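You operate a simulated robot arm through the tools that you are given. There is no shell and no other tool. Be economical: measure what you need, move in short steps, check, and stop when the job is done.

You run a simulated two-armed robot. Do the job below in one go: nothing can be reset, and whatever is moved stays where it is left.

Task
Wipe up the spill on the top of the front bench with the yellow cloth and put it back.

The check looks at the end state, three seconds after you hand in, the way a careful person would. Anything else that was tipped, shoved, dropped, spilled or broken makes it a failure. Flat cloth is picked up by pressing the open fingertips on it (5 to 10 N) and closing them slowly along it; thin cloth reads only 2 to 8 mm in the jaws.

Robot
Two 7-joint arms with two-finger parallel grippers on one trunk, on a base that drives. Base frame: it is fixed to the floor where the robot stands at the start and does not move with it; the origin is under the middle of the robot, x ahead of it, y to its left, z up; the surface under the hand at the start is at about z = 0.76. Units: m, degrees, N and s.
The left shoulder is at the start at [0.081, 0.182, 1.039], the right one opposite. With the tool pointing down near the work surface each hand reaches from about 0.32 to 0.76 m from the robot's upright axis, wherever it stands, measured 20 degrees to its own side. Payload 3.91 kg a hand.
The TCP of each hand is the grasp point between the finger pads, 0.03 m short of the fingertips. In the tool frame z runs along the fingers and y along their closing line. Largest opening 0.11 m; finger width 0.02, thickness 0.01; the body of the gripper, 0.048 by 0.112 m, starts 0.055 m behind the TCP.
Orientation is that of the tool frame in the base frame, as a unit quaternion [w, x, y, z]. With the fingers straight down and closing along the base's y, the tool's x points along the base's -x, its y along +y and its z along -z.

Tools
- The arms move only by the tool nudge_tool. It takes "left_plan", "right_plan" or both (then of equal length, played together; a hand with none holds still); each is text: rows parted by semicolons, each of 7 numbers parted by spaces: the shift along the tool's x, y, z in m, then the turn, a rotation vector about the tool's x, y, z in degrees, then the finger opening in m, from 0 to 0.11. In form: dx dy dz wx wy wz grip; .... A call has 1 to 12 rows; each row is the pose to reach, as a shift and turn from the pose commanded when the call began, along the tool's axes at that moment. Rows are played at 5 a second. More than 0.05 m and 8.6 degrees between two rows, or a gripper value outside its range, and nothing of the call is played. A pose out of reach is approached as far as the arm can. The call stops where the force on the tool passes 40 N (or 10 N more than at its start, if that is more) or the arm is blocked; 0.2 s more then pass. The fingers move at their own pace (about 0.072 m/s each) and stop on an object; they squeeze with about 24 N. The grip force told is the motor's: it shows also when the fingers shut on nothing. Time passes only in rows, and 0.2 s behind the last, so rows that repeat a pose let the fingers close. It gives the time, the measured TCP pose, the force on the tool (base axes), the opening and the grip force at its end, in the units of the frame above (readings bear some noise), with the torque about the TCP (base axes, N m) and any sound that the robot's microphone picked up.
- Cameras (640 x 400 px; columns grow to the right, rows downward): "scene" is now at [0.2219, -0.0301, 1.1948]; the picture's right is [-0.22, -0.98, 0.00], its down [-0.70, 0.16, -0.69] and it looks along [0.68, -0.15, -0.72] (base axes); focal length 214 px, centre (320, 200). "left" rides on the left gripper at [0.073, -0.017, -0.103] in its tool frame; the picture's right is [0.23, 0.97, 0.00], its down [-0.76, 0.18, -0.62] and it looks along [-0.61, 0.14, 0.78] (tool axes); focal length 222 px, centre (320, 200). "right" rides on the right gripper at [0.073, 0.017, -0.103] in its tool frame; the picture's right is [-0.23, 0.97, 0.00], its down [-0.76, -0.18, -0.62] and it looks along [-0.61, -0.14, 0.78] (tool axes); focal length 222 px, centre (320, 200). There is no depth. A picture from a camera that has moved, and an enlarged one, comes with that camera's place and axes in the base frame and with its lens. The place of the scene camera against the robot may be out by one fixed shift of up to 0.018 m in any direction.
- snapshot(camera): a new picture of that camera. No time passes.
- slide_trunk(by): slides the trunk up (or, below 0, down) by that many m; the arms and the scene camera ride with it, the base frame stays. It gives what a move gives, with no picture.
- drive_base(legs): drives the robot by 1 to 6 legs, each [ahead, left, turn to the left] in m, m and degrees, along the robot's own axes; the way and the turn of a leg run together, so that a leg with both is an arc; at most 1.5 m and 180 degrees a leg. The arms and the cameras ride along, it lands a little off, and it stops where it bumps. It gives what a move gives.
- head_to(pan, tilt): turns the head with the scene camera to pan (to the left, within 80 degrees either way) and tilt (down, from -29 to 69), counted from straight ahead of the robot. It gives what a move gives.
- close_up(camera, box): a new picture of the part [left, top, right, bottom] of that camera's present view, enlarged. No time passes.
- job_done(): hands the job in; it is judged then, once.

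Work in short steps. Places have to be worked out from the pictures, the camera data and where the tool is seen: move nearer, look again, correct. Check each grasp and each placing, and mend what went wrong. You have 120 turns and 100 pictures in all, those below and enlarged ones among them. Open the grippers and draw the arms clear of the work before you hand the job in, unless the task says otherwise; then end with one line.

The tools are called as a command line: name --argument value ..., lists and objects as JSON in quotes. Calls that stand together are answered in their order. nudge_tool: Moves the arms, as the interface text tells. Its arguments: {"type":"object","properties":{"left_plan":{"type":"string"},"right_plan":{"type":"string"}},"required":[]} The other tools are called the same way: slide_trunk (by) slides the trunk up or down; drive_base (legs) drives the base; head_to (pan, tilt) turns the head that bears the scene camera; snapshot (camera) takes a picture; close_up (camera, box) takes an enlarged picture of a part of a camera's view; job_done () hands the job in.

At the start:

```text
clock: 0.0
left_tool_pos: [0.4917, 0.0829, 0.9757]
left_tool_rot: [-0.001, 0.0, 1.0, 0.0]
left_ft_force: [-0.4, -0.1, 0.9]
left_ft_torque: [-0.01, 0.0, -0.02]
left_opening: 0.11
left_grip_force: 0.1
right_tool_pos: [0.4067, -0.4039, 1.0179]
right_tool_rot: [0.0, 0.0, 1.0, 0.001]
right_ft_force: [-0.1, -0.1, -1.3]
right_ft_torque: [0.02, -0.02, 0.0]
right_opening: 0.1102
right_grip_force: 0.1
trunk travel left (down, up): [-0.3, 0.214]
robot x, y, heading: [-0.0053, -0.002, -0.0]
head pan, tilt: [-12.7, 46.1]
```

scene: 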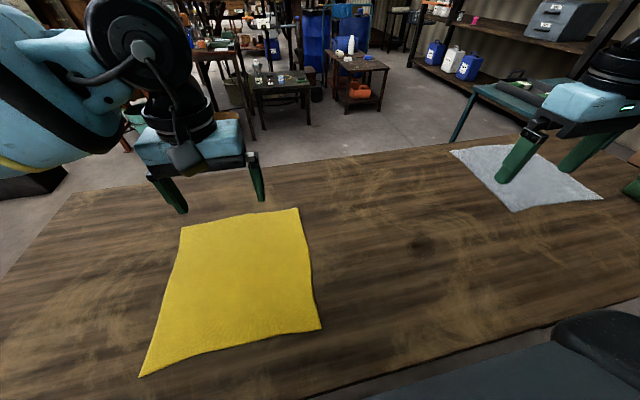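
right: 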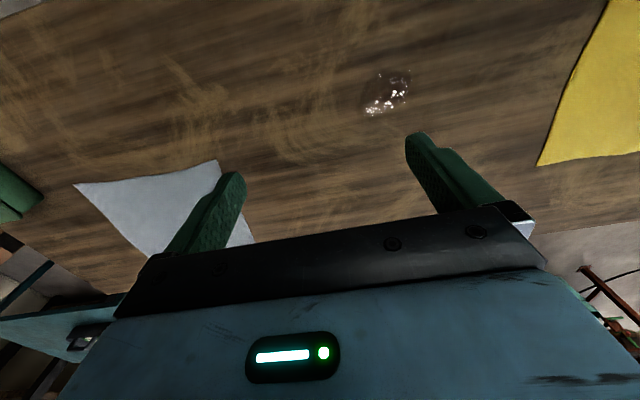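
left: 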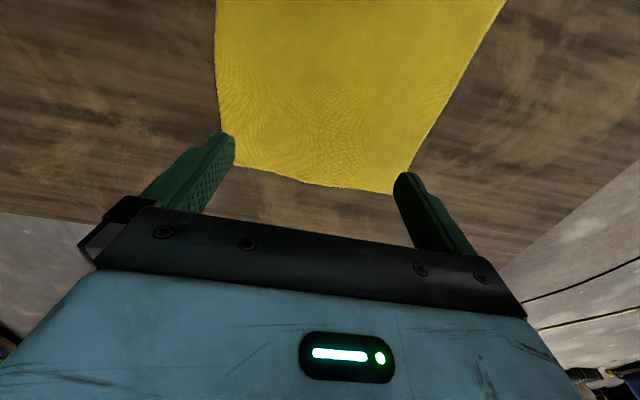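

The yellow cloth covers roughly x 0.32–0.62, y −0.055–0.245. A wet spot shows near (0.44, −0.31). I'll take a closer look at the spill before moving.

close_up --camera "right" --box '[300, 40, 480, 150]'

close_up --camera "scene" --box '[320, 140, 640, 340]'

close_up --camera "scene" --box '[100, 0, 420, 200]'

```text
3.56 times, centred on (390, 95) of right
camera zoom: at [0.3332, -0.3868, 1.1212], right [0.23, 0.97, 0.0], down [0.76, -0.18, 0.62], along [0.61, -0.14, -0.78], focal length 790 px, centre (71, 573)
```

zoom: 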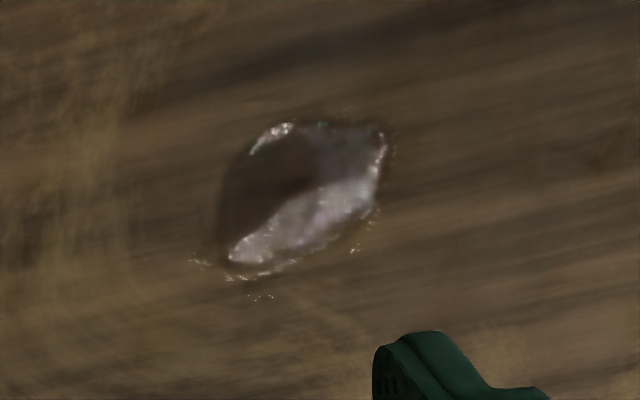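

```text
2.00 times, centred on (480, 240) of scene
camera zoom: at [0.2219, -0.0301, 1.1948], right [-0.22, -0.98, 0.0], down [-0.7, 0.16, -0.69], along [0.68, -0.15, -0.72], focal length 429 px, centre (0, 120)
```

zoom: 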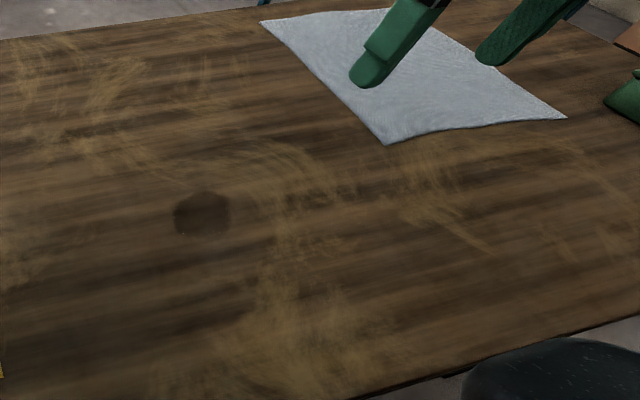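

```text
2.00 times, centred on (260, 100) of scene
camera zoom: at [0.2219, -0.0301, 1.1948], right [-0.22, -0.98, 0.0], down [-0.7, 0.16, -0.69], along [0.68, -0.15, -0.72], focal length 429 px, centre (440, 400)
```

zoom: 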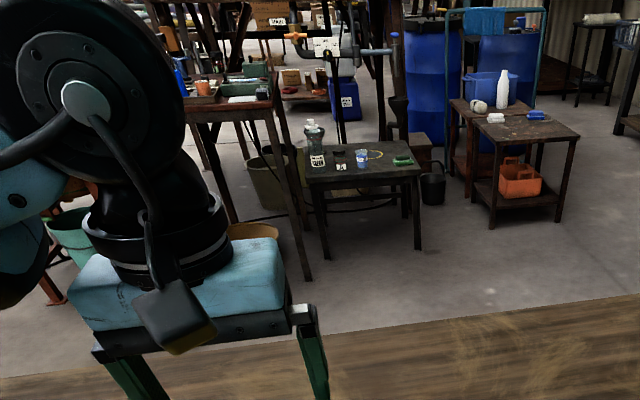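

The wrist camera puts the spill at about (0.44, −0.31), roughly 0.07 across. The cloth spans about x 0.325–0.625, y −0.035–0.26. I'll grip it near its right and left edges with both hands so it stays spread, starting with a hover above the two grip spots.

nudge_tool --left_plan "0.002 0.012 0.013 0 0 0 0.05;0.004 0.024 0.026 0 0 0 0.05;0.006 0.036 0.04 0 0 0 0.05;0.008 0.048 0.053 0 0 0 0.05;0.01 0.06 0.066 0 0 0 0.05;0.012 0.072 0.08 0 0 0 0.05;0.014 0.084 0.093 0 0 0 0.05;0.016 0.096 0.106 0 0 0 0.05;0.018 0.108 0.12 0 0 0 0.05;0.02 0.12 0.133 0 0 0 0.05;0.0217 0.132 0.146 0 0 0 0.05;0.0217 0.132 0.146 0 0 0 0.05" --right_plan "-0.006 0.037 0.017 0 0 0 0.05;-0.012 0.074 0.034 0 0 0 0.05;-0.017 0.112 0.051 0 0 0 0.05;-0.023 0.149 0.068 0 0 0 0.05;-0.029 0.186 0.085 0 0 0 0.05;-0.035 0.223 0.103 0 0 0 0.05;-0.04 0.26 0.12 0 0 0 0.05;-0.046 0.298 0.137 0 0 0 0.05;-0.052 0.335 0.154 0 0 0 0.05;-0.058 0.372 0.171 0 0 0 0.05;-0.0633 0.409 0.188 0 0 0 0.05;-0.0633 0.409 0.188 0 0 0 0.05"

snapshot --camera "scene"

snapshot --camera "right"

snapshot --camera "left"

```text
clock: 2.6
left_tool_pos: [0.4698, 0.2141, 0.8302]
left_tool_rot: [0.0, 0.0, 1.0, 0.0]
left_ft_force: [0.7, -0.2, -0.2]
left_ft_torque: [0.01, 0.01, 0.01]
left_opening: 0.0499
left_grip_force: 0.1
right_tool_pos: [0.4319, -0.1053, 0.8345]
right_tool_rot: [0.001, 0.0, 1.0, 0.0]
right_ft_force: [0.2, -0.2, -0.2]
right_ft_torque: [-0.02, 0.04, 0.01]
right_opening: 0.0502
right_grip_force: 0.1
right hand out of reach, approached as far as the arm can: row 8, 9, 10, 11, 12
trunk travel left (down, up): [-0.3, 0.214]
robot x, y, heading: [0.0004, 0.0027, 0.1]
head pan, tilt: [-12.7, 46.1]
```

```text
93 pictures are left
camera scene: at [0.2217, -0.0301, 1.1948], right [-0.22, -0.98, 0.0], down [-0.7, 0.16, -0.69], along [0.68, -0.15, -0.72], focal length 214 px, centre (320, 200)
```

scene: 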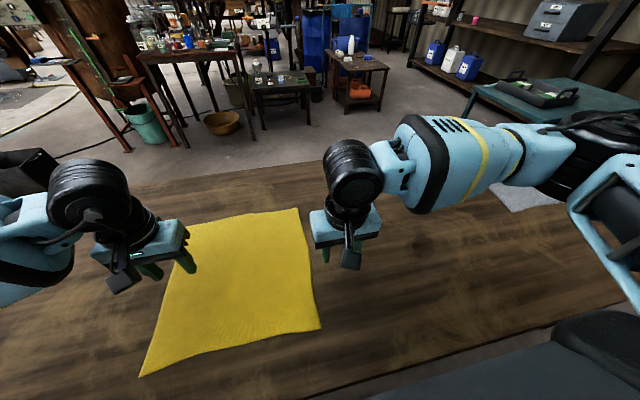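

```text
92 pictures are left
camera right: at [0.3592, -0.0901, 0.9389], right [0.23, 0.97, 0.0], down [0.76, -0.18, 0.62], along [0.61, -0.14, -0.78], focal length 222 px, centre (320, 200)
```

right: 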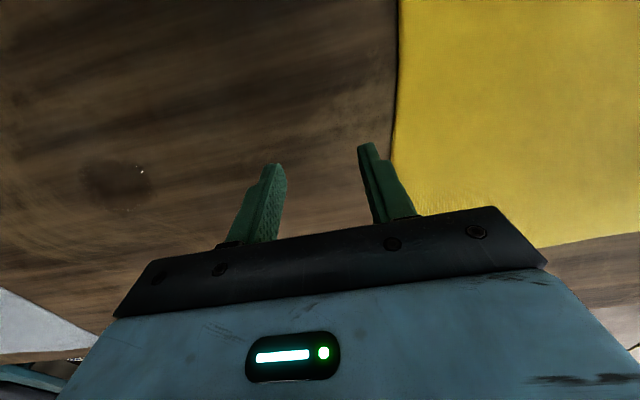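

```text
91 pictures are left
camera left: at [0.3968, 0.1985, 0.9321], right [-0.23, 0.97, 0.0], down [0.76, 0.18, 0.62], along [0.61, 0.14, -0.78], focal length 222 px, centre (320, 200)
```

left: 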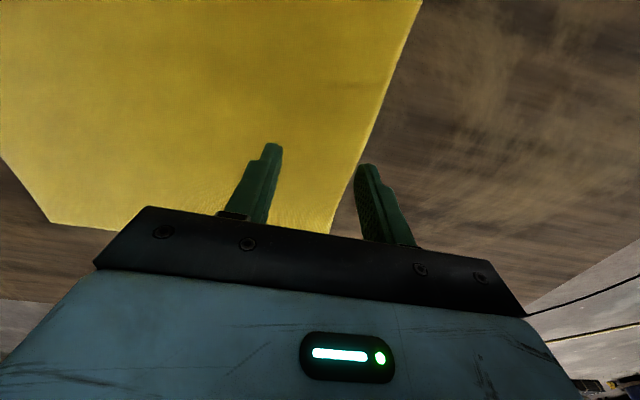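

The right hand can't reach that far across, so the base must sidestep about 0.14 to the left, then come back with the cloth held. I'll check that the floor on each side is free first.

head_to --pan -75 --tilt 60

snapshot --camera "scene"

head_to --pan 75 --tilt 60

snapshot --camera "scene"

```text
clock: 3.9
left_tool_pos: [0.4703, 0.2155, 0.8308]
left_tool_rot: [0.0, 0.0, 1.0, 0.0]
left_ft_force: [-0.2, 0.1, 0.4]
left_ft_torque: [-0.01, 0.0, 0.0]
left_opening: 0.05
left_grip_force: 0.0
right_tool_pos: [0.4325, -0.107, 0.8346]
right_tool_rot: [0.0, 0.0, 1.0, 0.0]
right_ft_force: [-0.2, 0.8, 0.2]
right_ft_torque: [0.01, 0.0, 0.06]
right_opening: 0.0501
right_grip_force: 0.0
trunk travel left (down, up): [-0.3, 0.214]
robot x, y, heading: [0.002, -0.0013, 0.1]
head pan, tilt: [-75.0, 60.0]
```

```text
90 pictures are left
camera scene: at [0.1607, -0.0768, 1.1768], right [-0.97, -0.26, 0.0], down [-0.22, 0.84, -0.5], along [0.13, -0.48, -0.87], focal length 214 px, centre (320, 200)
```

scene: 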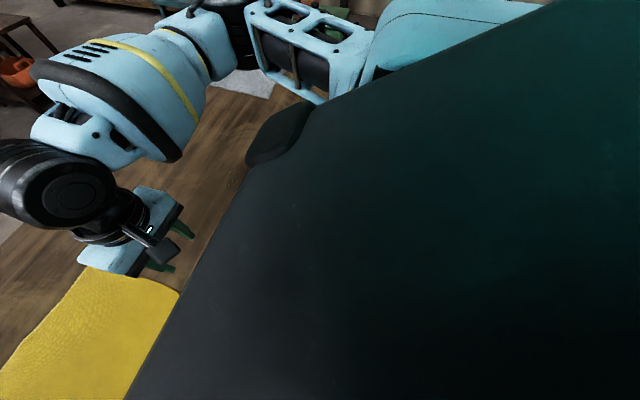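

```text
clock: 6.3
left_tool_pos: [0.4704, 0.2142, 0.8303]
left_tool_rot: [0.0, 0.0, 1.0, 0.0]
left_ft_force: [0.2, -0.7, -0.1]
left_ft_torque: [0.01, 0.01, -0.02]
left_opening: 0.0502
left_grip_force: 0.0
right_tool_pos: [0.4323, -0.1081, 0.835]
right_tool_rot: [-0.001, 0.0, 1.0, 0.0]
right_ft_force: [0.4, -0.5, -0.2]
right_ft_torque: [0.0, 0.01, -0.01]
right_opening: 0.0498
right_grip_force: 0.0
trunk travel left (down, up): [-0.3, 0.214]
robot x, y, heading: [-0.0019, 0.0012, 0.2]
head pan, tilt: [75.0, 60.0]
```

```text
89 pictures are left
camera scene: at [0.1607, 0.052, 1.1768], right [0.97, -0.26, 0.0], down [-0.22, -0.84, -0.5], along [0.13, 0.48, -0.87], focal length 214 px, centre (320, 200)
```

scene: 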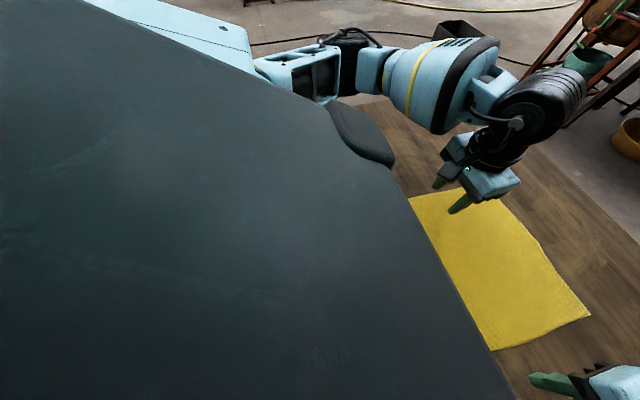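

The dark mass is the robot's own body. I'll point the head back at the bench and sidestep left 0.14.

head_to --pan -5 --tilt 50

drive_base --legs '[[0, 0.14, 0]]'

```text
clock: 7.8
left_tool_pos: [0.4695, 0.2156, 0.8301]
left_tool_rot: [0.0, -0.001, 1.0, 0.0]
left_ft_force: [0.4, -0.4, 0.2]
left_ft_torque: [0.02, -0.01, -0.01]
left_opening: 0.0498
left_grip_force: 0.1
right_tool_pos: [0.4327, -0.1077, 0.8353]
right_tool_rot: [0.001, -0.001, 1.0, 0.0]
right_ft_force: [-0.6, 0.4, -0.1]
right_ft_torque: [-0.02, 0.0, 0.01]
right_opening: 0.0501
right_grip_force: 0.1
trunk travel left (down, up): [-0.3, 0.214]
robot x, y, heading: [0.0007, -0.002, -0.2]
head pan, tilt: [-5.0, 50.0]
```

```text
clock: 9.7
left_tool_pos: [0.4704, 0.3569, 0.8287]
left_tool_rot: [-0.001, 0.0, 1.0, -0.001]
left_ft_force: [0.4, 0.9, 0.6]
left_ft_torque: [-0.02, 0.01, 0.0]
left_opening: 0.0501
left_grip_force: 0.0
right_tool_pos: [0.433, 0.0341, 0.835]
right_tool_rot: [0.001, 0.0, 1.0, 0.0]
right_ft_force: [-0.2, 0.0, -0.1]
right_ft_torque: [-0.04, -0.02, -0.02]
right_opening: 0.05
right_grip_force: 0.0
trunk travel left (down, up): [-0.3, 0.214]
robot x, y, heading: [0.0023, 0.1385, 0.0]
head pan, tilt: [-5.0, 50.0]
```

The base is now at y≈0.139. I'll move the hands over the grip spots: right at (0.47, −0.01), left at (0.47, 0.215).

nudge_tool --left_plan "0 -0.036 0 0 0 0 0.05;0 -0.072 0 0 0 0 0.05;0 -0.107 0 0 0 0 0.05;0 -0.142 0 0 0 0 0.05" --right_plan "-0.009 -0.011 0 0 0 0 0.05;-0.018 -0.022 0 0 0 0 0.05;-0.028 -0.033 0 0 0 0 0.05;-0.037 -0.044 0 0 0 0 0.05"

snapshot --camera "right"

snapshot --camera "left"

```text
clock: 10.7
left_tool_pos: [0.4697, 0.2122, 0.8289]
left_tool_rot: [0.0, 0.001, 1.0, -0.001]
left_ft_force: [-0.9, -0.3, -0.1]
left_ft_torque: [0.01, 0.0, -0.01]
left_opening: 0.0502
left_grip_force: 0.1
right_tool_pos: [0.4687, -0.012, 0.8343]
right_tool_rot: [-0.001, 0.0, 1.0, 0.001]
right_ft_force: [-0.3, -0.6, 0.3]
right_ft_torque: [-0.01, -0.02, -0.02]
right_opening: 0.0501
right_grip_force: 0.0
trunk travel left (down, up): [-0.3, 0.214]
robot x, y, heading: [-0.0006, 0.1398, 0.4]
head pan, tilt: [-5.0, 50.0]
```

```text
88 pictures are left
camera right: at [0.3969, 0.0057, 0.9386], right [0.23, 0.97, 0.0], down [0.76, -0.18, 0.62], along [0.61, -0.14, -0.78], focal length 222 px, centre (320, 200)
```

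right: 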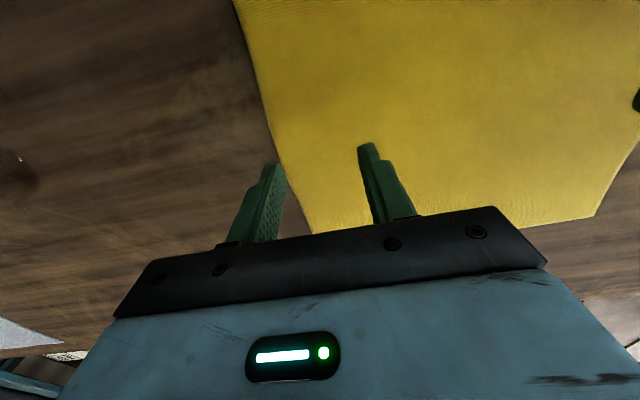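

```text
87 pictures are left
camera left: at [0.3966, 0.1953, 0.9307], right [-0.23, 0.97, 0.0], down [0.76, 0.18, 0.62], along [0.61, 0.14, -0.78], focal length 222 px, centre (320, 200)
```

left: 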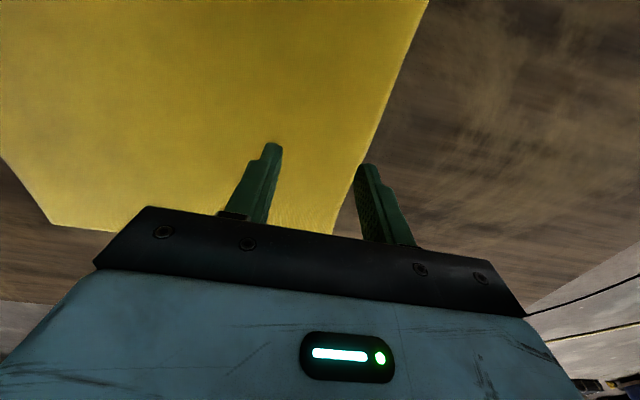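

Both outer fingers are close to the cloth edges, so I'll shift each hand about 12 mm inward and come down to a few mm above the cloth.

nudge_tool --left_plan "0 -0.012 0.01 0 0 0 0.05;0 -0.012 0.022 0 0 0 0.05;0 -0.012 0.033 0 0 0 0.05;0 -0.012 0.033 0 0 0 0.05" --right_plan "0 0.012 0.01 0 0 0 0.05;0 0.012 0.025 0 0 0 0.05;0 0.012 0.038 0 0 0 0.05;0 0.012 0.038 0 0 0 0.05"

nudge_tool --left_plan "0 0 0.002 0 0 0 0.05;0 0 0.004 0 0 0 0.05" --right_plan "0 0 0.002 0 0 0 0.05;0 0 0.004 0 0 0 0.05"

```text
clock: 11.7
left_tool_pos: [0.4686, 0.2024, 0.7962]
left_tool_rot: [-0.001, 0.001, 1.0, 0.0]
left_ft_force: [0.6, 0.3, -0.3]
left_ft_torque: [-0.05, 0.0, 0.0]
left_opening: 0.0505
left_grip_force: 0.0
right_tool_pos: [0.4698, 0.002, 0.7973]
right_tool_rot: [0.001, 0.0, 1.0, -0.001]
right_ft_force: [-0.8, 0.5, 1.2]
right_ft_torque: [0.01, 0.0, 0.01]
right_opening: 0.0503
right_grip_force: 0.0
trunk travel left (down, up): [-0.3, 0.214]
robot x, y, heading: [-0.0027, 0.1397, 0.1]
head pan, tilt: [-5.0, 50.0]
```

```text
clock: 12.3
left_tool_pos: [0.4694, 0.2022, 0.7922]
left_tool_rot: [-0.001, -0.001, 1.0, -0.001]
left_ft_force: [-0.2, -0.4, -0.2]
left_ft_torque: [0.0, 0.03, -0.04]
left_opening: 0.05
left_grip_force: 0.1
right_tool_pos: [0.4704, 0.0021, 0.7934]
right_tool_rot: [0.0, 0.0, 1.0, 0.0]
right_ft_force: [0.0, 0.5, 0.8]
right_ft_torque: [0.0, 0.01, -0.03]
right_opening: 0.05
right_grip_force: 0.0
trunk travel left (down, up): [-0.3, 0.214]
robot x, y, heading: [0.001, 0.1383, 0.2]
head pan, tilt: [-5.0, 50.0]
```

No contact yet, so I continue down in 1–2 mm steps.

nudge_tool --left_plan "0 0 0.001 0 0 0 0.05;0 0 0.002 0 0 0 0.05" --right_plan "0 0 0.001 0 0 0 0.05;0 0 0.003 0 0 0 0.05"

```text
clock: 12.9
left_tool_pos: [0.47, 0.2022, 0.7912]
left_tool_rot: [0.001, 0.0, 1.0, -0.001]
left_ft_force: [1.0, 0.7, 6.8]
left_ft_torque: [0.18, -0.03, -0.09]
left_opening: 0.0502
left_grip_force: 0.2
right_tool_pos: [0.4691, 0.0023, 0.7913]
right_tool_rot: [0.001, 0.0, 1.0, 0.0]
right_ft_force: [-1.2, -0.8, 11.9]
right_ft_torque: [-0.35, 0.05, -0.03]
right_opening: 0.0504
right_grip_force: 0.3
trunk travel left (down, up): [-0.3, 0.214]
robot x, y, heading: [-0.0014, 0.1411, 0.3]
head pan, tilt: [-5.0, 50.0]
```

Contact is 7 N on the left and 12 N on the right. I'll ease the right slightly and close both slowly along the cloth.

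nudge_tool --left_plan "0 0 0 0 0 0 0.046;0 0 0 0 0 0 0.041;0 0 0 0 0 0 0.036;0 0 0 0 0 0 0.031;0 0 0 0 0 0 0.026;0 0 0 0 0 0 0.021;0 0 0 0 0 0 0.016;0 0 0 0 0 0 0.011;0 0 0 0 0 0 0.006;0 0 0 0 0 0 0.0;0 0 0 0 0 0 0.0;0 0 0 0 0 0 0.0" --right_plan "0 0 -0.0004 0 0 0 0.046;0 0 -0.0004 0 0 0 0.041;0 0 -0.0004 0 0 0 0.036;0 0 -0.0004 0 0 0 0.031;0 0 -0.0004 0 0 0 0.026;0 0 -0.0004 0 0 0 0.021;0 0 -0.0004 0 0 0 0.016;0 0 -0.0004 0 0 0 0.011;0 0 -0.0004 0 0 0 0.006;0 0 -0.0004 0 0 0 0.0;0 0 -0.0004 0 0 0 0.0;0 0 -0.0004 0 0 0 0.0"

snapshot --camera "scene"

```text
clock: 15.5
left_tool_pos: [0.4681, 0.2025, 0.7913]
left_tool_rot: [0.001, 0.001, 1.0, -0.001]
left_ft_force: [0.7, 4.0, 12.6]
left_ft_torque: [0.17, -0.03, 0.02]
left_opening: 0.0002
left_grip_force: 23.5
right_tool_pos: [0.4679, 0.0007, 0.7913]
right_tool_rot: [0.0, 0.0, 1.0, 0.0]
right_ft_force: [1.2, -4.5, 16.0]
right_ft_torque: [-0.22, 0.0, -0.03]
right_opening: 0.0
right_grip_force: 24.0
trunk travel left (down, up): [-0.3, 0.214]
robot x, y, heading: [0.0007, 0.1427, -0.2]
head pan, tilt: [-5.0, 50.0]
```

```text
86 pictures are left
camera scene: at [0.2184, 0.1216, 1.1898], right [-0.09, -1.0, 0.0], down [-0.76, 0.07, -0.64], along [0.64, -0.06, -0.77], focal length 214 px, centre (320, 200)
```

scene: 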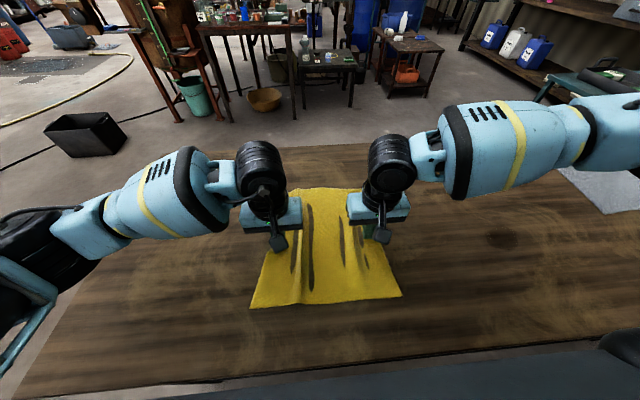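

Both jaws read about 0 mm, so the cloth probably slipped or folded without being caught. I'll check the wrist cameras.

snapshot --camera "right"

snapshot --camera "left"

```text
85 pictures are left
camera right: at [0.3956, 0.0186, 0.8951], right [0.23, 0.97, 0.0], down [0.76, -0.18, 0.63], along [0.61, -0.14, -0.78], focal length 222 px, centre (320, 200)
```

right: 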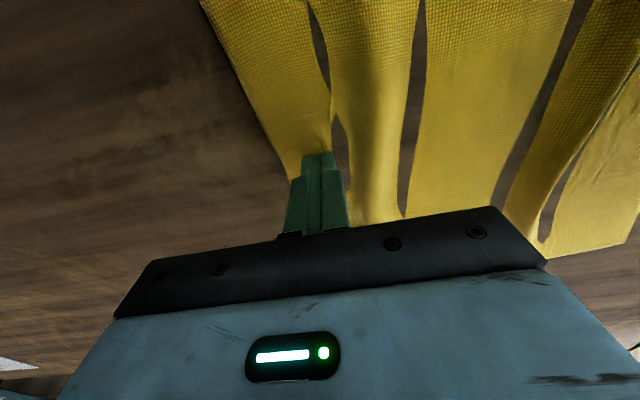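

```text
84 pictures are left
camera left: at [0.3955, 0.1852, 0.8937], right [-0.23, 0.97, 0.0], down [0.76, 0.18, 0.62], along [0.61, 0.14, -0.78], focal length 222 px, centre (320, 200)
```

left: 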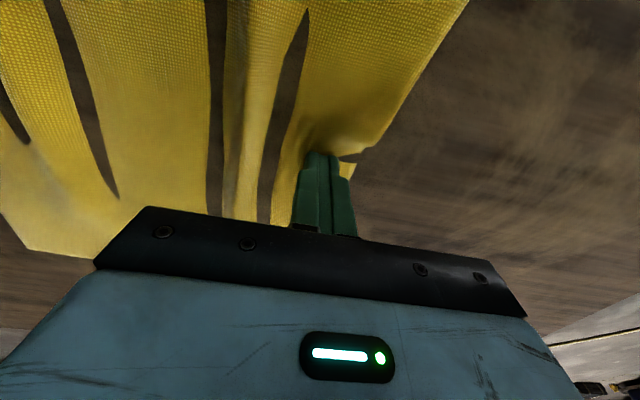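

Both hands closed on nothing and just rippled the cloth. I'll raise both 3 cm, open to 0.07 and look, then retry one hand at a time, more slowly and from a wider opening.

nudge_tool --left_plan "0 0 -0.01 0 0 0 0.0;0 0 -0.03 0 0 0 0.0;0 0 -0.03 0 0 0 0.07;0 0 -0.03 0 0 0 0.07;0 0 -0.03 0 0 0 0.07" --right_plan "0 0 -0.01 0 0 0 0.0;0 0 -0.03 0 0 0 0.0;0 0 -0.03 0 0 0 0.07;0 0 -0.03 0 0 0 0.07;0 0 -0.03 0 0 0 0.07"

snapshot --camera "scene"

snapshot --camera "left"

```text
clock: 16.7
left_tool_pos: [0.4711, 0.2024, 0.8229]
left_tool_rot: [0.0, 0.0, 1.0, 0.0]
left_ft_force: [-0.3, 0.5, 0.9]
left_ft_torque: [0.0, -0.01, 0.0]
left_opening: 0.07
left_grip_force: 0.1
right_tool_pos: [0.4696, 0.002, 0.8209]
right_tool_rot: [0.0, 0.0, 1.0, 0.0]
right_ft_force: [0.3, 0.1, -0.2]
right_ft_torque: [-0.02, 0.0, -0.01]
right_opening: 0.0696
right_grip_force: 0.1
trunk travel left (down, up): [-0.3, 0.214]
robot x, y, heading: [0.0013, 0.1364, 0.1]
head pan, tilt: [-5.0, 50.0]
```

```text
83 pictures are left
camera scene: at [0.2202, 0.1215, 1.1894], right [-0.09, -1.0, 0.0], down [-0.76, 0.07, -0.64], along [0.64, -0.06, -0.77], focal length 214 px, centre (320, 200)
```

scene: 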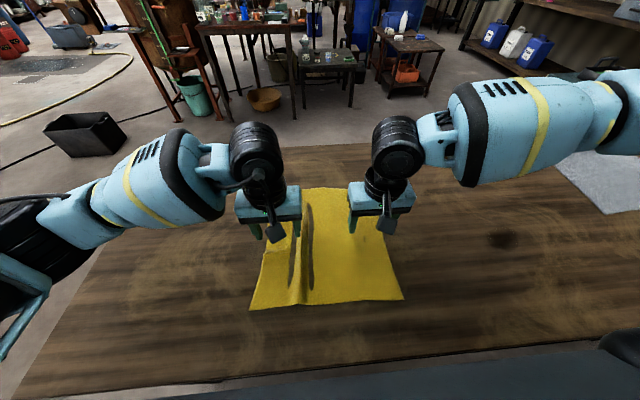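

```text
82 pictures are left
camera left: at [0.3972, 0.1849, 0.9233], right [-0.23, 0.97, 0.0], down [0.76, 0.18, 0.62], along [0.61, 0.14, -0.78], focal length 222 px, centre (320, 200)
```

left: 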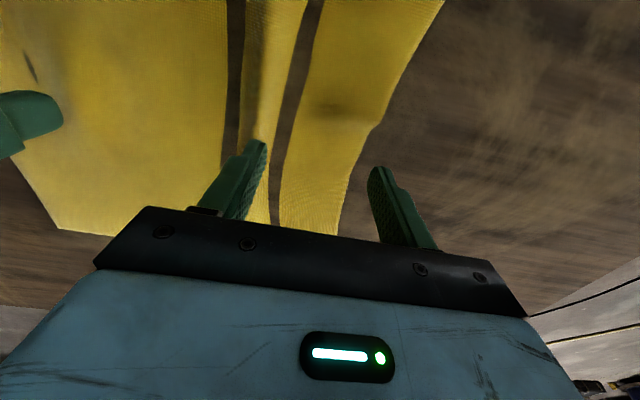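

A ridge has formed in the cloth near y≈0.165. I'll centre the left hand on it, press lightly with that hand only and close slowly.

nudge_tool --left_plan "0 -0.02 0.0 0 0 0 0.06;0 -0.037 0.01 0 0 0 0.06;0 -0.037 0.022 0 0 0 0.06;0 -0.037 0.028 0 0 0 0.06;0 -0.037 0.0295 0 0 0 0.06;0 -0.037 0.0305 0 0 0 0.06"

```text
clock: 18.1
left_tool_pos: [0.4699, 0.1646, 0.7922]
left_tool_rot: [0.001, 0.0, 1.0, -0.001]
left_ft_force: [0.0, -0.1, 7.4]
left_ft_torque: [0.21, -0.01, -0.03]
left_opening: 0.0602
left_grip_force: 0.0
right_tool_pos: [0.4687, 0.0008, 0.8206]
right_tool_rot: [0.002, 0.0, 1.0, 0.0]
right_ft_force: [-0.3, -0.4, 0.4]
right_ft_torque: [0.04, 0.01, -0.01]
right_opening: 0.0703
right_grip_force: 0.0
trunk travel left (down, up): [-0.3, 0.214]
robot x, y, heading: [-0.0007, 0.1423, -0.1]
head pan, tilt: [-5.0, 50.0]
```

Contact is 7.4 N. I'll close slowly over 2.4 s.

nudge_tool --left_plan "0 0 0 0 0 0 0.055;0 0 0 0 0 0 0.05;0 0 0 0 0 0 0.045;0 0 0 0 0 0 0.04;0 0 0 0 0 0 0.035;0 0 0 0 0 0 0.03;0 0 0 0 0 0 0.026;0 0 0 0 0 0 0.022;0 0 0 0 0 0 0.018;0 0 0 0 0 0 0.014;0 0 0 0 0 0 0.01;0 0 0 0 0 0 0.008"

snapshot --camera "left"

```text
clock: 20.7
left_tool_pos: [0.4691, 0.1628, 0.7919]
left_tool_rot: [0.0, 0.0, 1.0, -0.001]
left_ft_force: [0.6, -0.9, 17.0]
left_ft_torque: [0.1, 0.06, 0.02]
left_opening: 0.0085
left_grip_force: 0.8
right_tool_pos: [0.4689, 0.0007, 0.8214]
right_tool_rot: [0.001, 0.0, 1.0, 0.0]
right_ft_force: [0.0, -0.2, 0.0]
right_ft_torque: [-0.04, 0.01, 0.04]
right_opening: 0.0696
right_grip_force: 0.1
trunk travel left (down, up): [-0.3, 0.214]
robot x, y, heading: [-0.0001, 0.1425, -0.1]
head pan, tilt: [-5.0, 50.0]
```

```text
81 pictures are left
camera left: at [0.3963, 0.1475, 0.8936], right [-0.23, 0.97, 0.0], down [0.76, 0.18, 0.62], along [0.61, 0.14, -0.78], focal length 222 px, centre (320, 200)
```

left: 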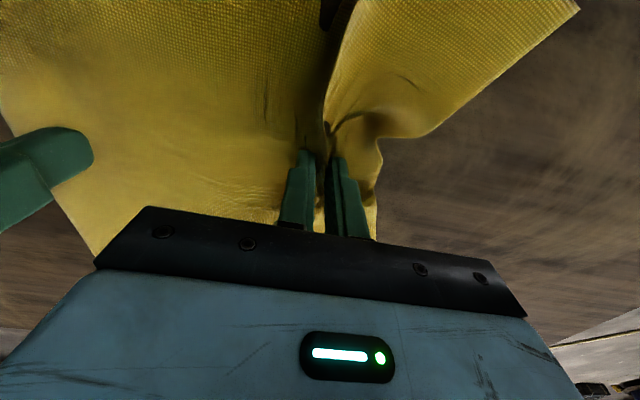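

A fold now stands between the fingers. I'll finish closing and lift a little to test it.

nudge_tool --left_plan "0 0 -0.0005 0 0 0 0.006;0 0 -0.0005 0 0 0 0.003;0 0 -0.0005 0 0 0 0;0 0 -0.0005 0 0 0 0;0 0 -0.0005 0 0 0 0"

close_up --camera "left" --box '[240, 80, 440, 240]'

```text
clock: 21.9
left_tool_pos: [0.4696, 0.1653, 0.7906]
left_tool_rot: [0.0, -0.001, 1.0, 0.0]
left_ft_force: [-1.0, 2.3, 12.1]
left_ft_torque: [0.1, 0.06, -0.05]
left_opening: 0.0024
left_grip_force: 24.1
right_tool_pos: [0.4694, 0.0019, 0.8202]
right_tool_rot: [0.0, 0.0, 1.0, 0.0]
right_ft_force: [-0.5, 0.1, 0.0]
right_ft_torque: [-0.03, 0.04, 0.02]
right_opening: 0.0701
right_grip_force: 0.0
trunk travel left (down, up): [-0.3, 0.214]
robot x, y, heading: [-0.0005, 0.1417, 0.1]
head pan, tilt: [-5.0, 50.0]
```

```text
2.50 times, centred on (340, 160) of left
camera zoom: at [0.3965, 0.1481, 0.8937], right [-0.23, 0.97, 0.0], down [0.76, 0.18, 0.62], along [0.61, 0.14, -0.78], focal length 555 px, centre (270, 300)
```

zoom: 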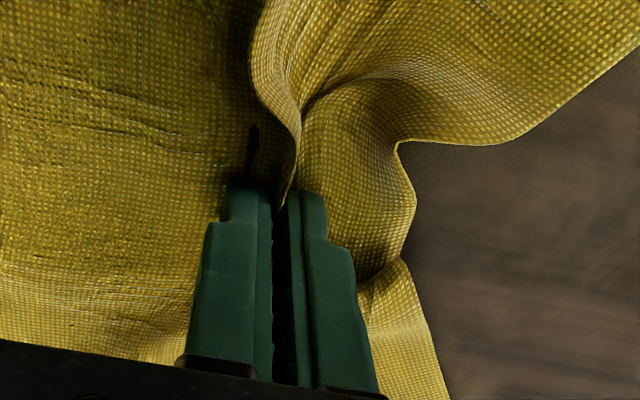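

The left jaws read 2.4 mm with the fold visibly pinched. Next is the right hand: open to 0.08, centre it at y≈0.006 and press.

nudge_tool --right_plan "0 0.004 0.01 0 0 0 0.08;0 0.004 0.02 0 0 0 0.08;0 0.004 0.026 0 0 0 0.08;0 0.004 0.028 0 0 0 0.08;0 0.004 0.0292 0 0 0 0.08"

snapshot --camera "right"

```text
clock: 23.1
left_tool_pos: [0.4699, 0.1648, 0.7913]
left_tool_rot: [0.0, 0.0, 1.0, -0.001]
left_ft_force: [-0.3, 2.3, 9.9]
left_ft_torque: [0.08, 0.06, -0.01]
left_opening: 0.0027
left_grip_force: 23.7
right_tool_pos: [0.4689, 0.007, 0.7908]
right_tool_rot: [0.001, 0.0, 1.0, 0.0]
right_ft_force: [-0.3, 0.2, 0.6]
right_ft_torque: [0.0, 0.01, -0.01]
right_opening: 0.0802
right_grip_force: 0.1
trunk travel left (down, up): [-0.3, 0.214]
robot x, y, heading: [-0.0015, 0.1444, -0.1]
head pan, tilt: [-5.0, 50.0]
```

```text
79 pictures are left
camera right: at [0.3963, 0.0226, 0.8953], right [0.23, 0.97, 0.0], down [0.76, -0.18, 0.62], along [0.61, -0.14, -0.78], focal length 222 px, centre (320, 200)
```

right: 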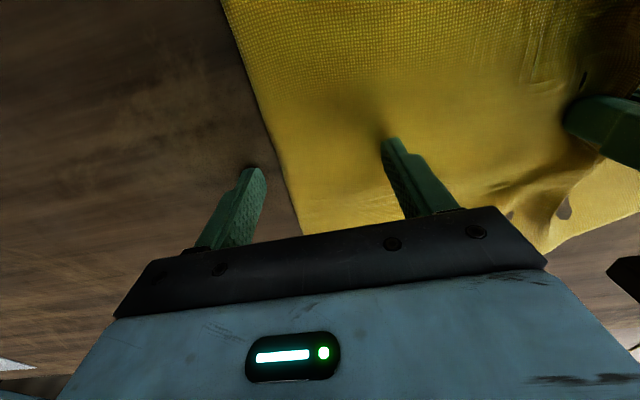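

The right edge has moved in to y≈−0.015, so the outer finger is off the cloth. I'll raise, shift 18 mm inward with a 0.05 opening, and press again.

nudge_tool --right_plan "0 0 -0.01 0 0 0 0.05;0 0.018 -0.01 0 0 0 0.05;0 0.018 -0.003 0 0 0 0.05;0 0.018 0.0 0 0 0 0.05;0 0.018 0.0005 0 0 0 0.05"

snapshot --camera "right"

```text
clock: 24.3
left_tool_pos: [0.4688, 0.166, 0.792]
left_tool_rot: [0.001, 0.0, 1.0, -0.001]
left_ft_force: [-0.3, 0.3, 7.4]
left_ft_torque: [0.03, 0.05, 0.01]
left_opening: 0.0022
left_grip_force: 24.0
right_tool_pos: [0.4685, 0.0226, 0.7916]
right_tool_rot: [0.001, 0.0, 1.0, 0.0]
right_ft_force: [-0.2, 0.2, 3.9]
right_ft_torque: [-0.11, 0.02, -0.04]
right_opening: 0.0503
right_grip_force: 0.6
trunk travel left (down, up): [-0.3, 0.214]
robot x, y, heading: [0.0044, 0.1425, -0.2]
head pan, tilt: [-5.0, 50.0]
```

```text
78 pictures are left
camera right: at [0.3961, 0.0401, 0.8954], right [0.23, 0.97, 0.0], down [0.76, -0.18, 0.63], along [0.61, -0.14, -0.78], focal length 222 px, centre (320, 200)
```

right: 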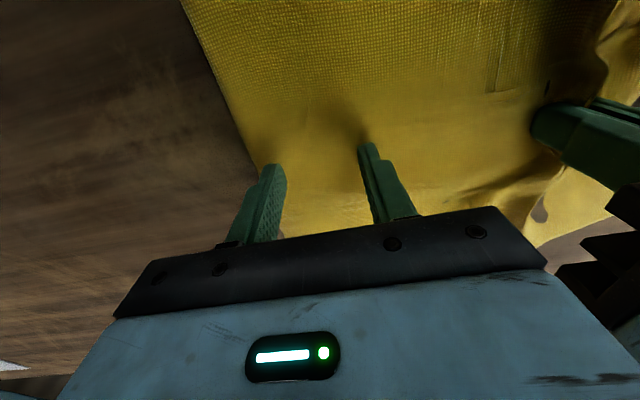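

Both right fingers are on the cloth at about 4 N. I'll press 0.4 mm more and close slowly.

nudge_tool --right_plan "0 0 0.0004 0 0 0 0.05;0 0 0.0004 0 0 0 0.046;0 0 0.0004 0 0 0 0.042;0 0 0.0004 0 0 0 0.038;0 0 0.0004 0 0 0 0.034;0 0 0.0004 0 0 0 0.03;0 0 0.0004 0 0 0 0.026;0 0 0.0004 0 0 0 0.022;0 0 0.0004 0 0 0 0.018;0 0 0.0004 0 0 0 0.014;0 0 0.0002 0 0 0 0.011;0 0 0 0 0 0 0.008"

snapshot --camera "right"

```text
clock: 26.9
left_tool_pos: [0.468, 0.1647, 0.7921]
left_tool_rot: [0.0, 0.0, 1.0, -0.001]
left_ft_force: [1.3, -0.2, 2.2]
left_ft_torque: [-0.01, -0.02, 0.03]
left_opening: 0.0025
left_grip_force: 23.9
right_tool_pos: [0.4686, 0.0242, 0.7905]
right_tool_rot: [0.001, 0.0, 1.0, 0.001]
right_ft_force: [0.7, -1.4, 18.6]
right_ft_torque: [-0.17, -0.07, 0.06]
right_opening: 0.0082
right_grip_force: 0.5
trunk travel left (down, up): [-0.3, 0.214]
robot x, y, heading: [-0.0007, 0.1407, 0.1]
head pan, tilt: [-5.0, 50.0]
```

```text
77 pictures are left
camera right: at [0.3955, 0.0406, 0.8952], right [0.23, 0.97, 0.0], down [0.76, -0.18, 0.62], along [0.61, -0.14, -0.78], focal length 222 px, centre (320, 200)
```

right: 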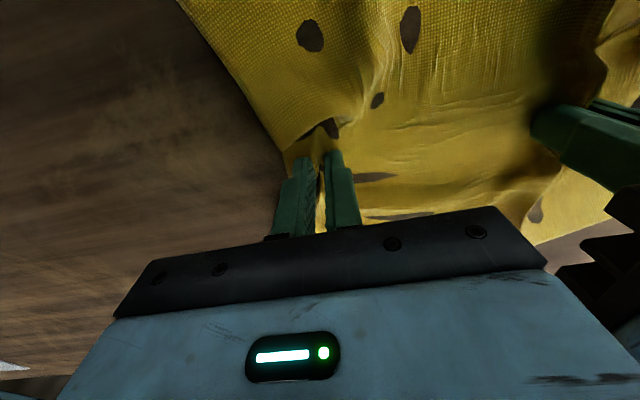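

A fold sits between the right fingers too. I'll finish closing and verify.

nudge_tool --right_plan "0 0 0 0 0 0 0.006;0 0 -0.0003 0 0 0 0.003;0 0 -0.0003 0 0 0 0;0 0 -0.0003 0 0 0 0;0 0 -0.0003 0 0 0 0"

close_up --camera "right" --box '[220, 80, 420, 240]'

```text
clock: 28.1
left_tool_pos: [0.4693, 0.1644, 0.7916]
left_tool_rot: [0.001, 0.0, 1.0, -0.001]
left_ft_force: [-0.8, -0.4, 1.9]
left_ft_torque: [0.04, -0.01, -0.02]
left_opening: 0.0024
left_grip_force: 24.3
right_tool_pos: [0.4678, 0.0233, 0.7924]
right_tool_rot: [0.001, -0.001, 1.0, 0.0]
right_ft_force: [-1.1, -2.9, 14.7]
right_ft_torque: [-0.17, -0.01, 0.05]
right_opening: 0.0018
right_grip_force: 23.7
trunk travel left (down, up): [-0.3, 0.214]
robot x, y, heading: [-0.0, 0.1411, 0.0]
head pan, tilt: [-5.0, 50.0]
```

```text
2.50 times, centred on (320, 160) of right
camera zoom: at [0.3956, 0.0402, 0.8953], right [0.23, 0.97, 0.0], down [0.76, -0.18, 0.62], along [0.61, -0.14, -0.78], focal length 555 px, centre (320, 300)
```

zoom: 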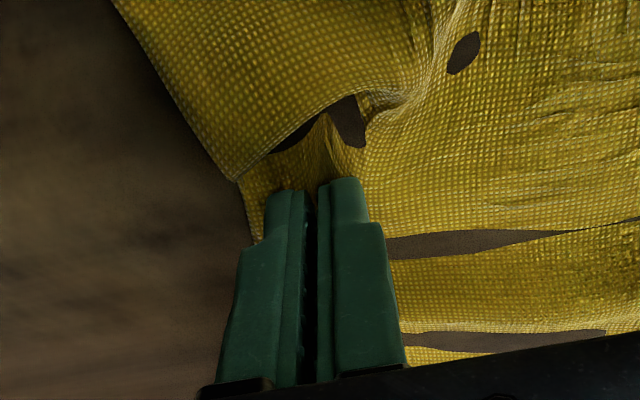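

The right jaws read 1.8 mm. I'll lift both 5 cm to test the grasp, spreading the hands a little apart.

nudge_tool --left_plan "0 0 -0.01 0 0 0 0;0 0.003 -0.02 0 0 0 0;0 0.006 -0.03 0 0 0 0;0 0.01 -0.04 0 0 0 0;0 0.01 -0.05 0 0 0 0;0 0.01 -0.05 0 0 0 0" --right_plan "0 0 -0.01 0 0 0 0;0 -0.003 -0.02 0 0 0 0;0 -0.006 -0.03 0 0 0 0;0 -0.01 -0.04 0 0 0 0;0 -0.01 -0.05 0 0 0 0;0 -0.01 -0.05 0 0 0 0"

snapshot --camera "scene"

snapshot --camera "right"

```text
clock: 29.5
left_tool_pos: [0.4702, 0.1754, 0.8415]
left_tool_rot: [-0.001, 0.001, 1.0, -0.002]
left_ft_force: [0.0, -7.4, 0.1]
left_ft_torque: [-0.23, 0.02, -0.14]
left_opening: 0.0029
left_grip_force: 24.1
right_tool_pos: [0.4703, 0.0139, 0.8412]
right_tool_rot: [0.0, 0.0, 1.0, 0.0]
right_ft_force: [-0.3, 7.5, -0.3]
right_ft_torque: [0.25, -0.04, 0.03]
right_opening: 0.002
right_grip_force: 24.3
trunk travel left (down, up): [-0.3, 0.214]
robot x, y, heading: [0.0014, 0.1356, -0.0]
head pan, tilt: [-5.0, 50.0]
```

```text
75 pictures are left
camera scene: at [0.2202, 0.1215, 1.1894], right [-0.09, -1.0, 0.0], down [-0.76, 0.07, -0.64], along [0.64, -0.06, -0.77], focal length 214 px, centre (320, 200)
```

scene: 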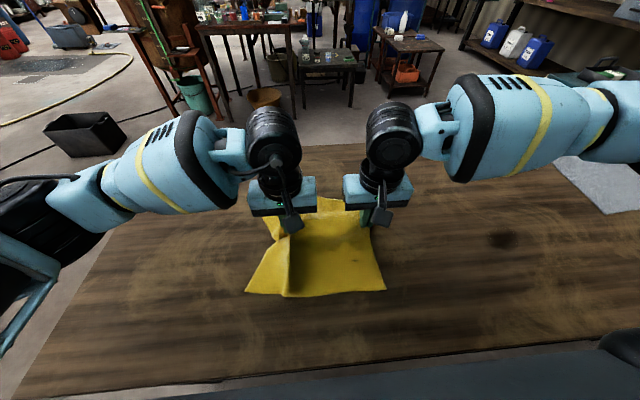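

```text
74 pictures are left
camera right: at [0.3963, 0.0305, 0.945], right [0.23, 0.97, 0.0], down [0.76, -0.18, 0.62], along [0.61, -0.14, -0.78], focal length 222 px, centre (320, 200)
```

right: 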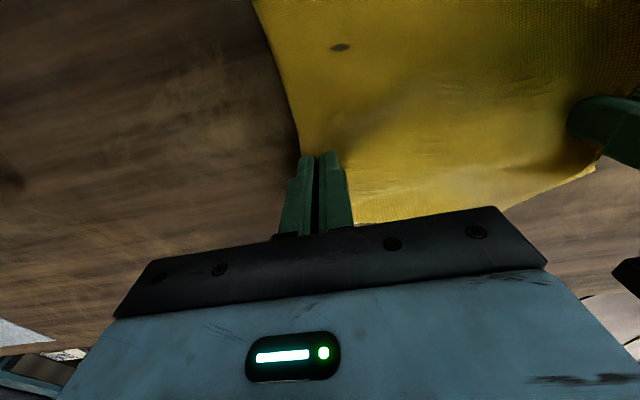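

Both grips hold and the cloth is taut at 7.5 N. I'll relax that by 2 mm and drive the base 0.32 to the right, bringing the right hand over the spill.

nudge_tool --left_plan "0 -0.001 0 0 0 0 0;0 -0.001 0 0 0 0 0" --right_plan "0 0.001 0 0 0 0 0;0 0.001 0 0 0 0 0"

drive_base --legs '[[0, -0.16, 0], [0, -0.155, 0]]'

snapshot --camera "scene"

snapshot --camera "right"

```text
clock: 30.1
left_tool_pos: [0.4703, 0.1749, 0.8399]
left_tool_rot: [0.0, 0.0, 1.0, 0.001]
left_ft_force: [-0.7, -5.5, -0.3]
left_ft_torque: [-0.15, -0.01, -0.12]
left_opening: 0.0026
left_grip_force: 23.9
right_tool_pos: [0.4687, 0.0152, 0.8411]
right_tool_rot: [0.001, 0.0, 1.0, 0.0]
right_ft_force: [0.3, 6.3, -0.4]
right_ft_torque: [0.2, -0.02, 0.06]
right_opening: 0.002
right_grip_force: 24.3
trunk travel left (down, up): [-0.3, 0.214]
robot x, y, heading: [0.0007, 0.1399, 0.1]
head pan, tilt: [-5.0, 50.0]
```

```text
clock: 33.7
left_tool_pos: [0.4695, -0.1398, 0.8422]
left_tool_rot: [-0.001, 0.0, 1.0, 0.0]
left_ft_force: [-0.8, -6.2, -0.9]
left_ft_torque: [-0.2, -0.02, -0.12]
left_opening: 0.0024
left_grip_force: 24.2
right_tool_pos: [0.4689, -0.2996, 0.8414]
right_tool_rot: [0.0, 0.0, 1.0, 0.0]
right_ft_force: [0.2, 5.7, 0.1]
right_ft_torque: [0.23, -0.04, 0.04]
right_opening: 0.0017
right_grip_force: 23.9
trunk travel left (down, up): [-0.3, 0.214]
robot x, y, heading: [0.0002, -0.1703, 0.2]
head pan, tilt: [-5.0, 50.0]
```

```text
73 pictures are left
camera scene: at [0.2202, -0.1923, 1.1894], right [-0.09, -1.0, 0.0], down [-0.76, 0.07, -0.64], along [0.64, -0.06, -0.77], focal length 214 px, centre (320, 200)
```

scene: 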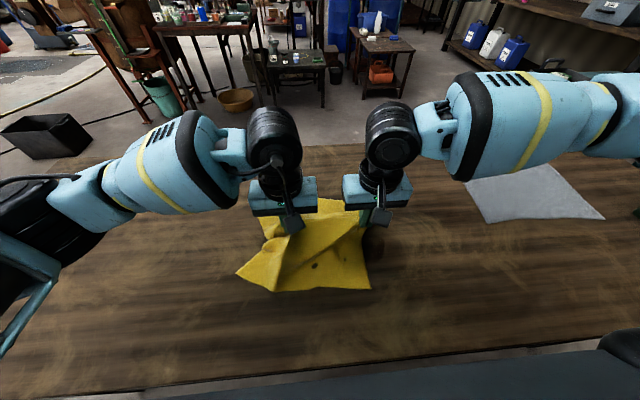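

```text
72 pictures are left
camera right: at [0.3965, -0.2822, 0.9449], right [0.23, 0.97, 0.0], down [0.76, -0.18, 0.62], along [0.61, -0.14, -0.78], focal length 222 px, centre (320, 200)
```

right: 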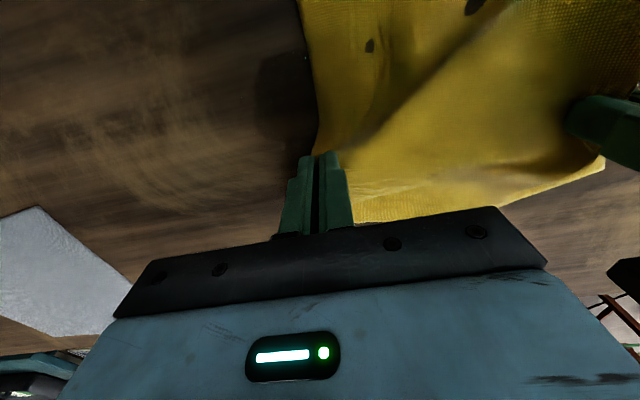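

The spill is visible under the cloth's right margin, centred near (0.435, −0.31). I'll shift both hands by x −0.03 and y −0.03 while still raised, which also tests the left arm's reach.

nudge_tool --left_plan "0.01 -0.01 0 0 0 0 0;0.02 -0.02 0 0 0 0 0;0.03 -0.03 0 0 0 0 0" --right_plan "0.01 -0.01 0 0 0 0 0;0.02 -0.02 0 0 0 0 0;0.03 -0.03 0 0 0 0 0"

```text
clock: 34.5
left_tool_pos: [0.439, -0.1701, 0.842]
left_tool_rot: [0.0, -0.001, 1.0, 0.001]
left_ft_force: [0.0, -4.1, -0.7]
left_ft_torque: [-0.14, 0.01, -0.09]
left_opening: 0.0025
left_grip_force: 24.1
right_tool_pos: [0.4387, -0.3295, 0.8407]
right_tool_rot: [0.001, 0.0, 1.0, 0.001]
right_ft_force: [0.4, 5.2, -0.2]
right_ft_torque: [0.16, -0.01, 0.05]
right_opening: 0.002
right_grip_force: 24.5
trunk travel left (down, up): [-0.3, 0.214]
robot x, y, heading: [-0.0002, -0.1715, -0.0]
head pan, tilt: [-5.0, 50.0]
```

The reach is fine. I'll lower the cloth onto the spill until the right fingertips just press.

nudge_tool --left_plan "0 -0.001 0.015 0 0 0 0;0 -0.001 0.03 0 0 0 0;0 -0.001 0.04 0 0 0 0;0 -0.001 0.042 0 0 0 0;0 -0.001 0.042 0 0 0 0" --right_plan "0 0 0.015 0 0 0 0;0 0 0.03 0 0 0 0;0 0 0.042 0 0 0 0;0 0 0.047 0 0 0 0;0 0 0.0485 0 0 0 0"

```text
clock: 35.7
left_tool_pos: [0.4398, -0.171, 0.8003]
left_tool_rot: [0.0, 0.001, 1.0, -0.001]
left_ft_force: [-1.0, -4.2, 0.5]
left_ft_torque: [-0.13, 0.03, -0.07]
left_opening: 0.0024
left_grip_force: 23.6
right_tool_pos: [0.4394, -0.3286, 0.7946]
right_tool_rot: [0.001, 0.0, 1.0, 0.001]
right_ft_force: [1.1, 3.1, 3.3]
right_ft_torque: [0.17, 0.01, 0.05]
right_opening: 0.0017
right_grip_force: 23.8
trunk travel left (down, up): [-0.3, 0.214]
robot x, y, heading: [0.0021, -0.1735, 0.2]
head pan, tilt: [-5.0, 50.0]
```

Contact is 3 N. I'll press about 1 mm more and wipe in x-strokes across the spill, with the left hand following.

nudge_tool --left_plan "0.02 -0.008 0 0 0 0 0;0.045 -0.015 0 0 0 0 0;0.015 -0.015 0 0 0 0 0;-0.015 -0.015 0 0 0 0 0;-0.045 -0.015 0 0 0 0 0;-0.045 0.003 0 0 0 0 0;-0.015 0.003 0 0 0 0 0;0.015 0.003 0 0 0 0 0;0.045 0.003 0 0 0 0 0;0.045 0.02 0 0 0 0 0;0.015 0.02 0 0 0 0 0;-0.015 0.02 0 0 0 0 0" --right_plan "0.02 -0.008 0.001 0 0 0 0;0.045 -0.015 0.001 0 0 0 0;0.015 -0.015 0.001 0 0 0 0;-0.015 -0.015 0.001 0 0 0 0;-0.045 -0.015 0.001 0 0 0 0;-0.045 0.003 0.001 0 0 0 0;-0.015 0.003 0.001 0 0 0 0;0.015 0.003 0.001 0 0 0 0;0.045 0.003 0.001 0 0 0 0;0.045 0.02 0.001 0 0 0 0;0.015 0.02 0.001 0 0 0 0;-0.015 0.02 0.001 0 0 0 0"

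snapshot --camera "right"

```text
clock: 38.3
left_tool_pos: [0.4549, -0.1499, 0.8005]
left_tool_rot: [-0.001, 0.001, 1.0, -0.001]
left_ft_force: [-0.5, -5.0, 0.2]
left_ft_torque: [-0.09, 0.03, -0.05]
left_opening: 0.0026
left_grip_force: 23.6
right_tool_pos: [0.4546, -0.3082, 0.7922]
right_tool_rot: [0.0, -0.001, 1.0, -0.001]
right_ft_force: [-0.4, 5.0, 2.9]
right_ft_torque: [0.18, 0.01, 0.05]
right_opening: 0.0017
right_grip_force: 24.3
trunk travel left (down, up): [-0.3, 0.214]
robot x, y, heading: [0.0004, -0.1734, -0.1]
head pan, tilt: [-5.0, 50.0]
```

```text
71 pictures are left
camera right: at [0.3815, -0.2916, 0.8955], right [0.23, 0.97, 0.0], down [0.76, -0.18, 0.62], along [0.61, -0.14, -0.78], focal length 222 px, centre (320, 200)
```

right: 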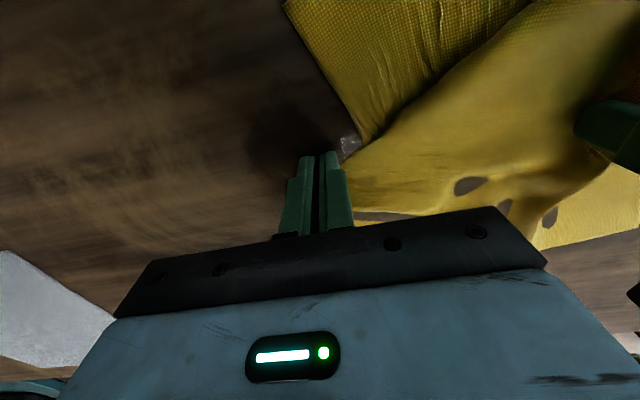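

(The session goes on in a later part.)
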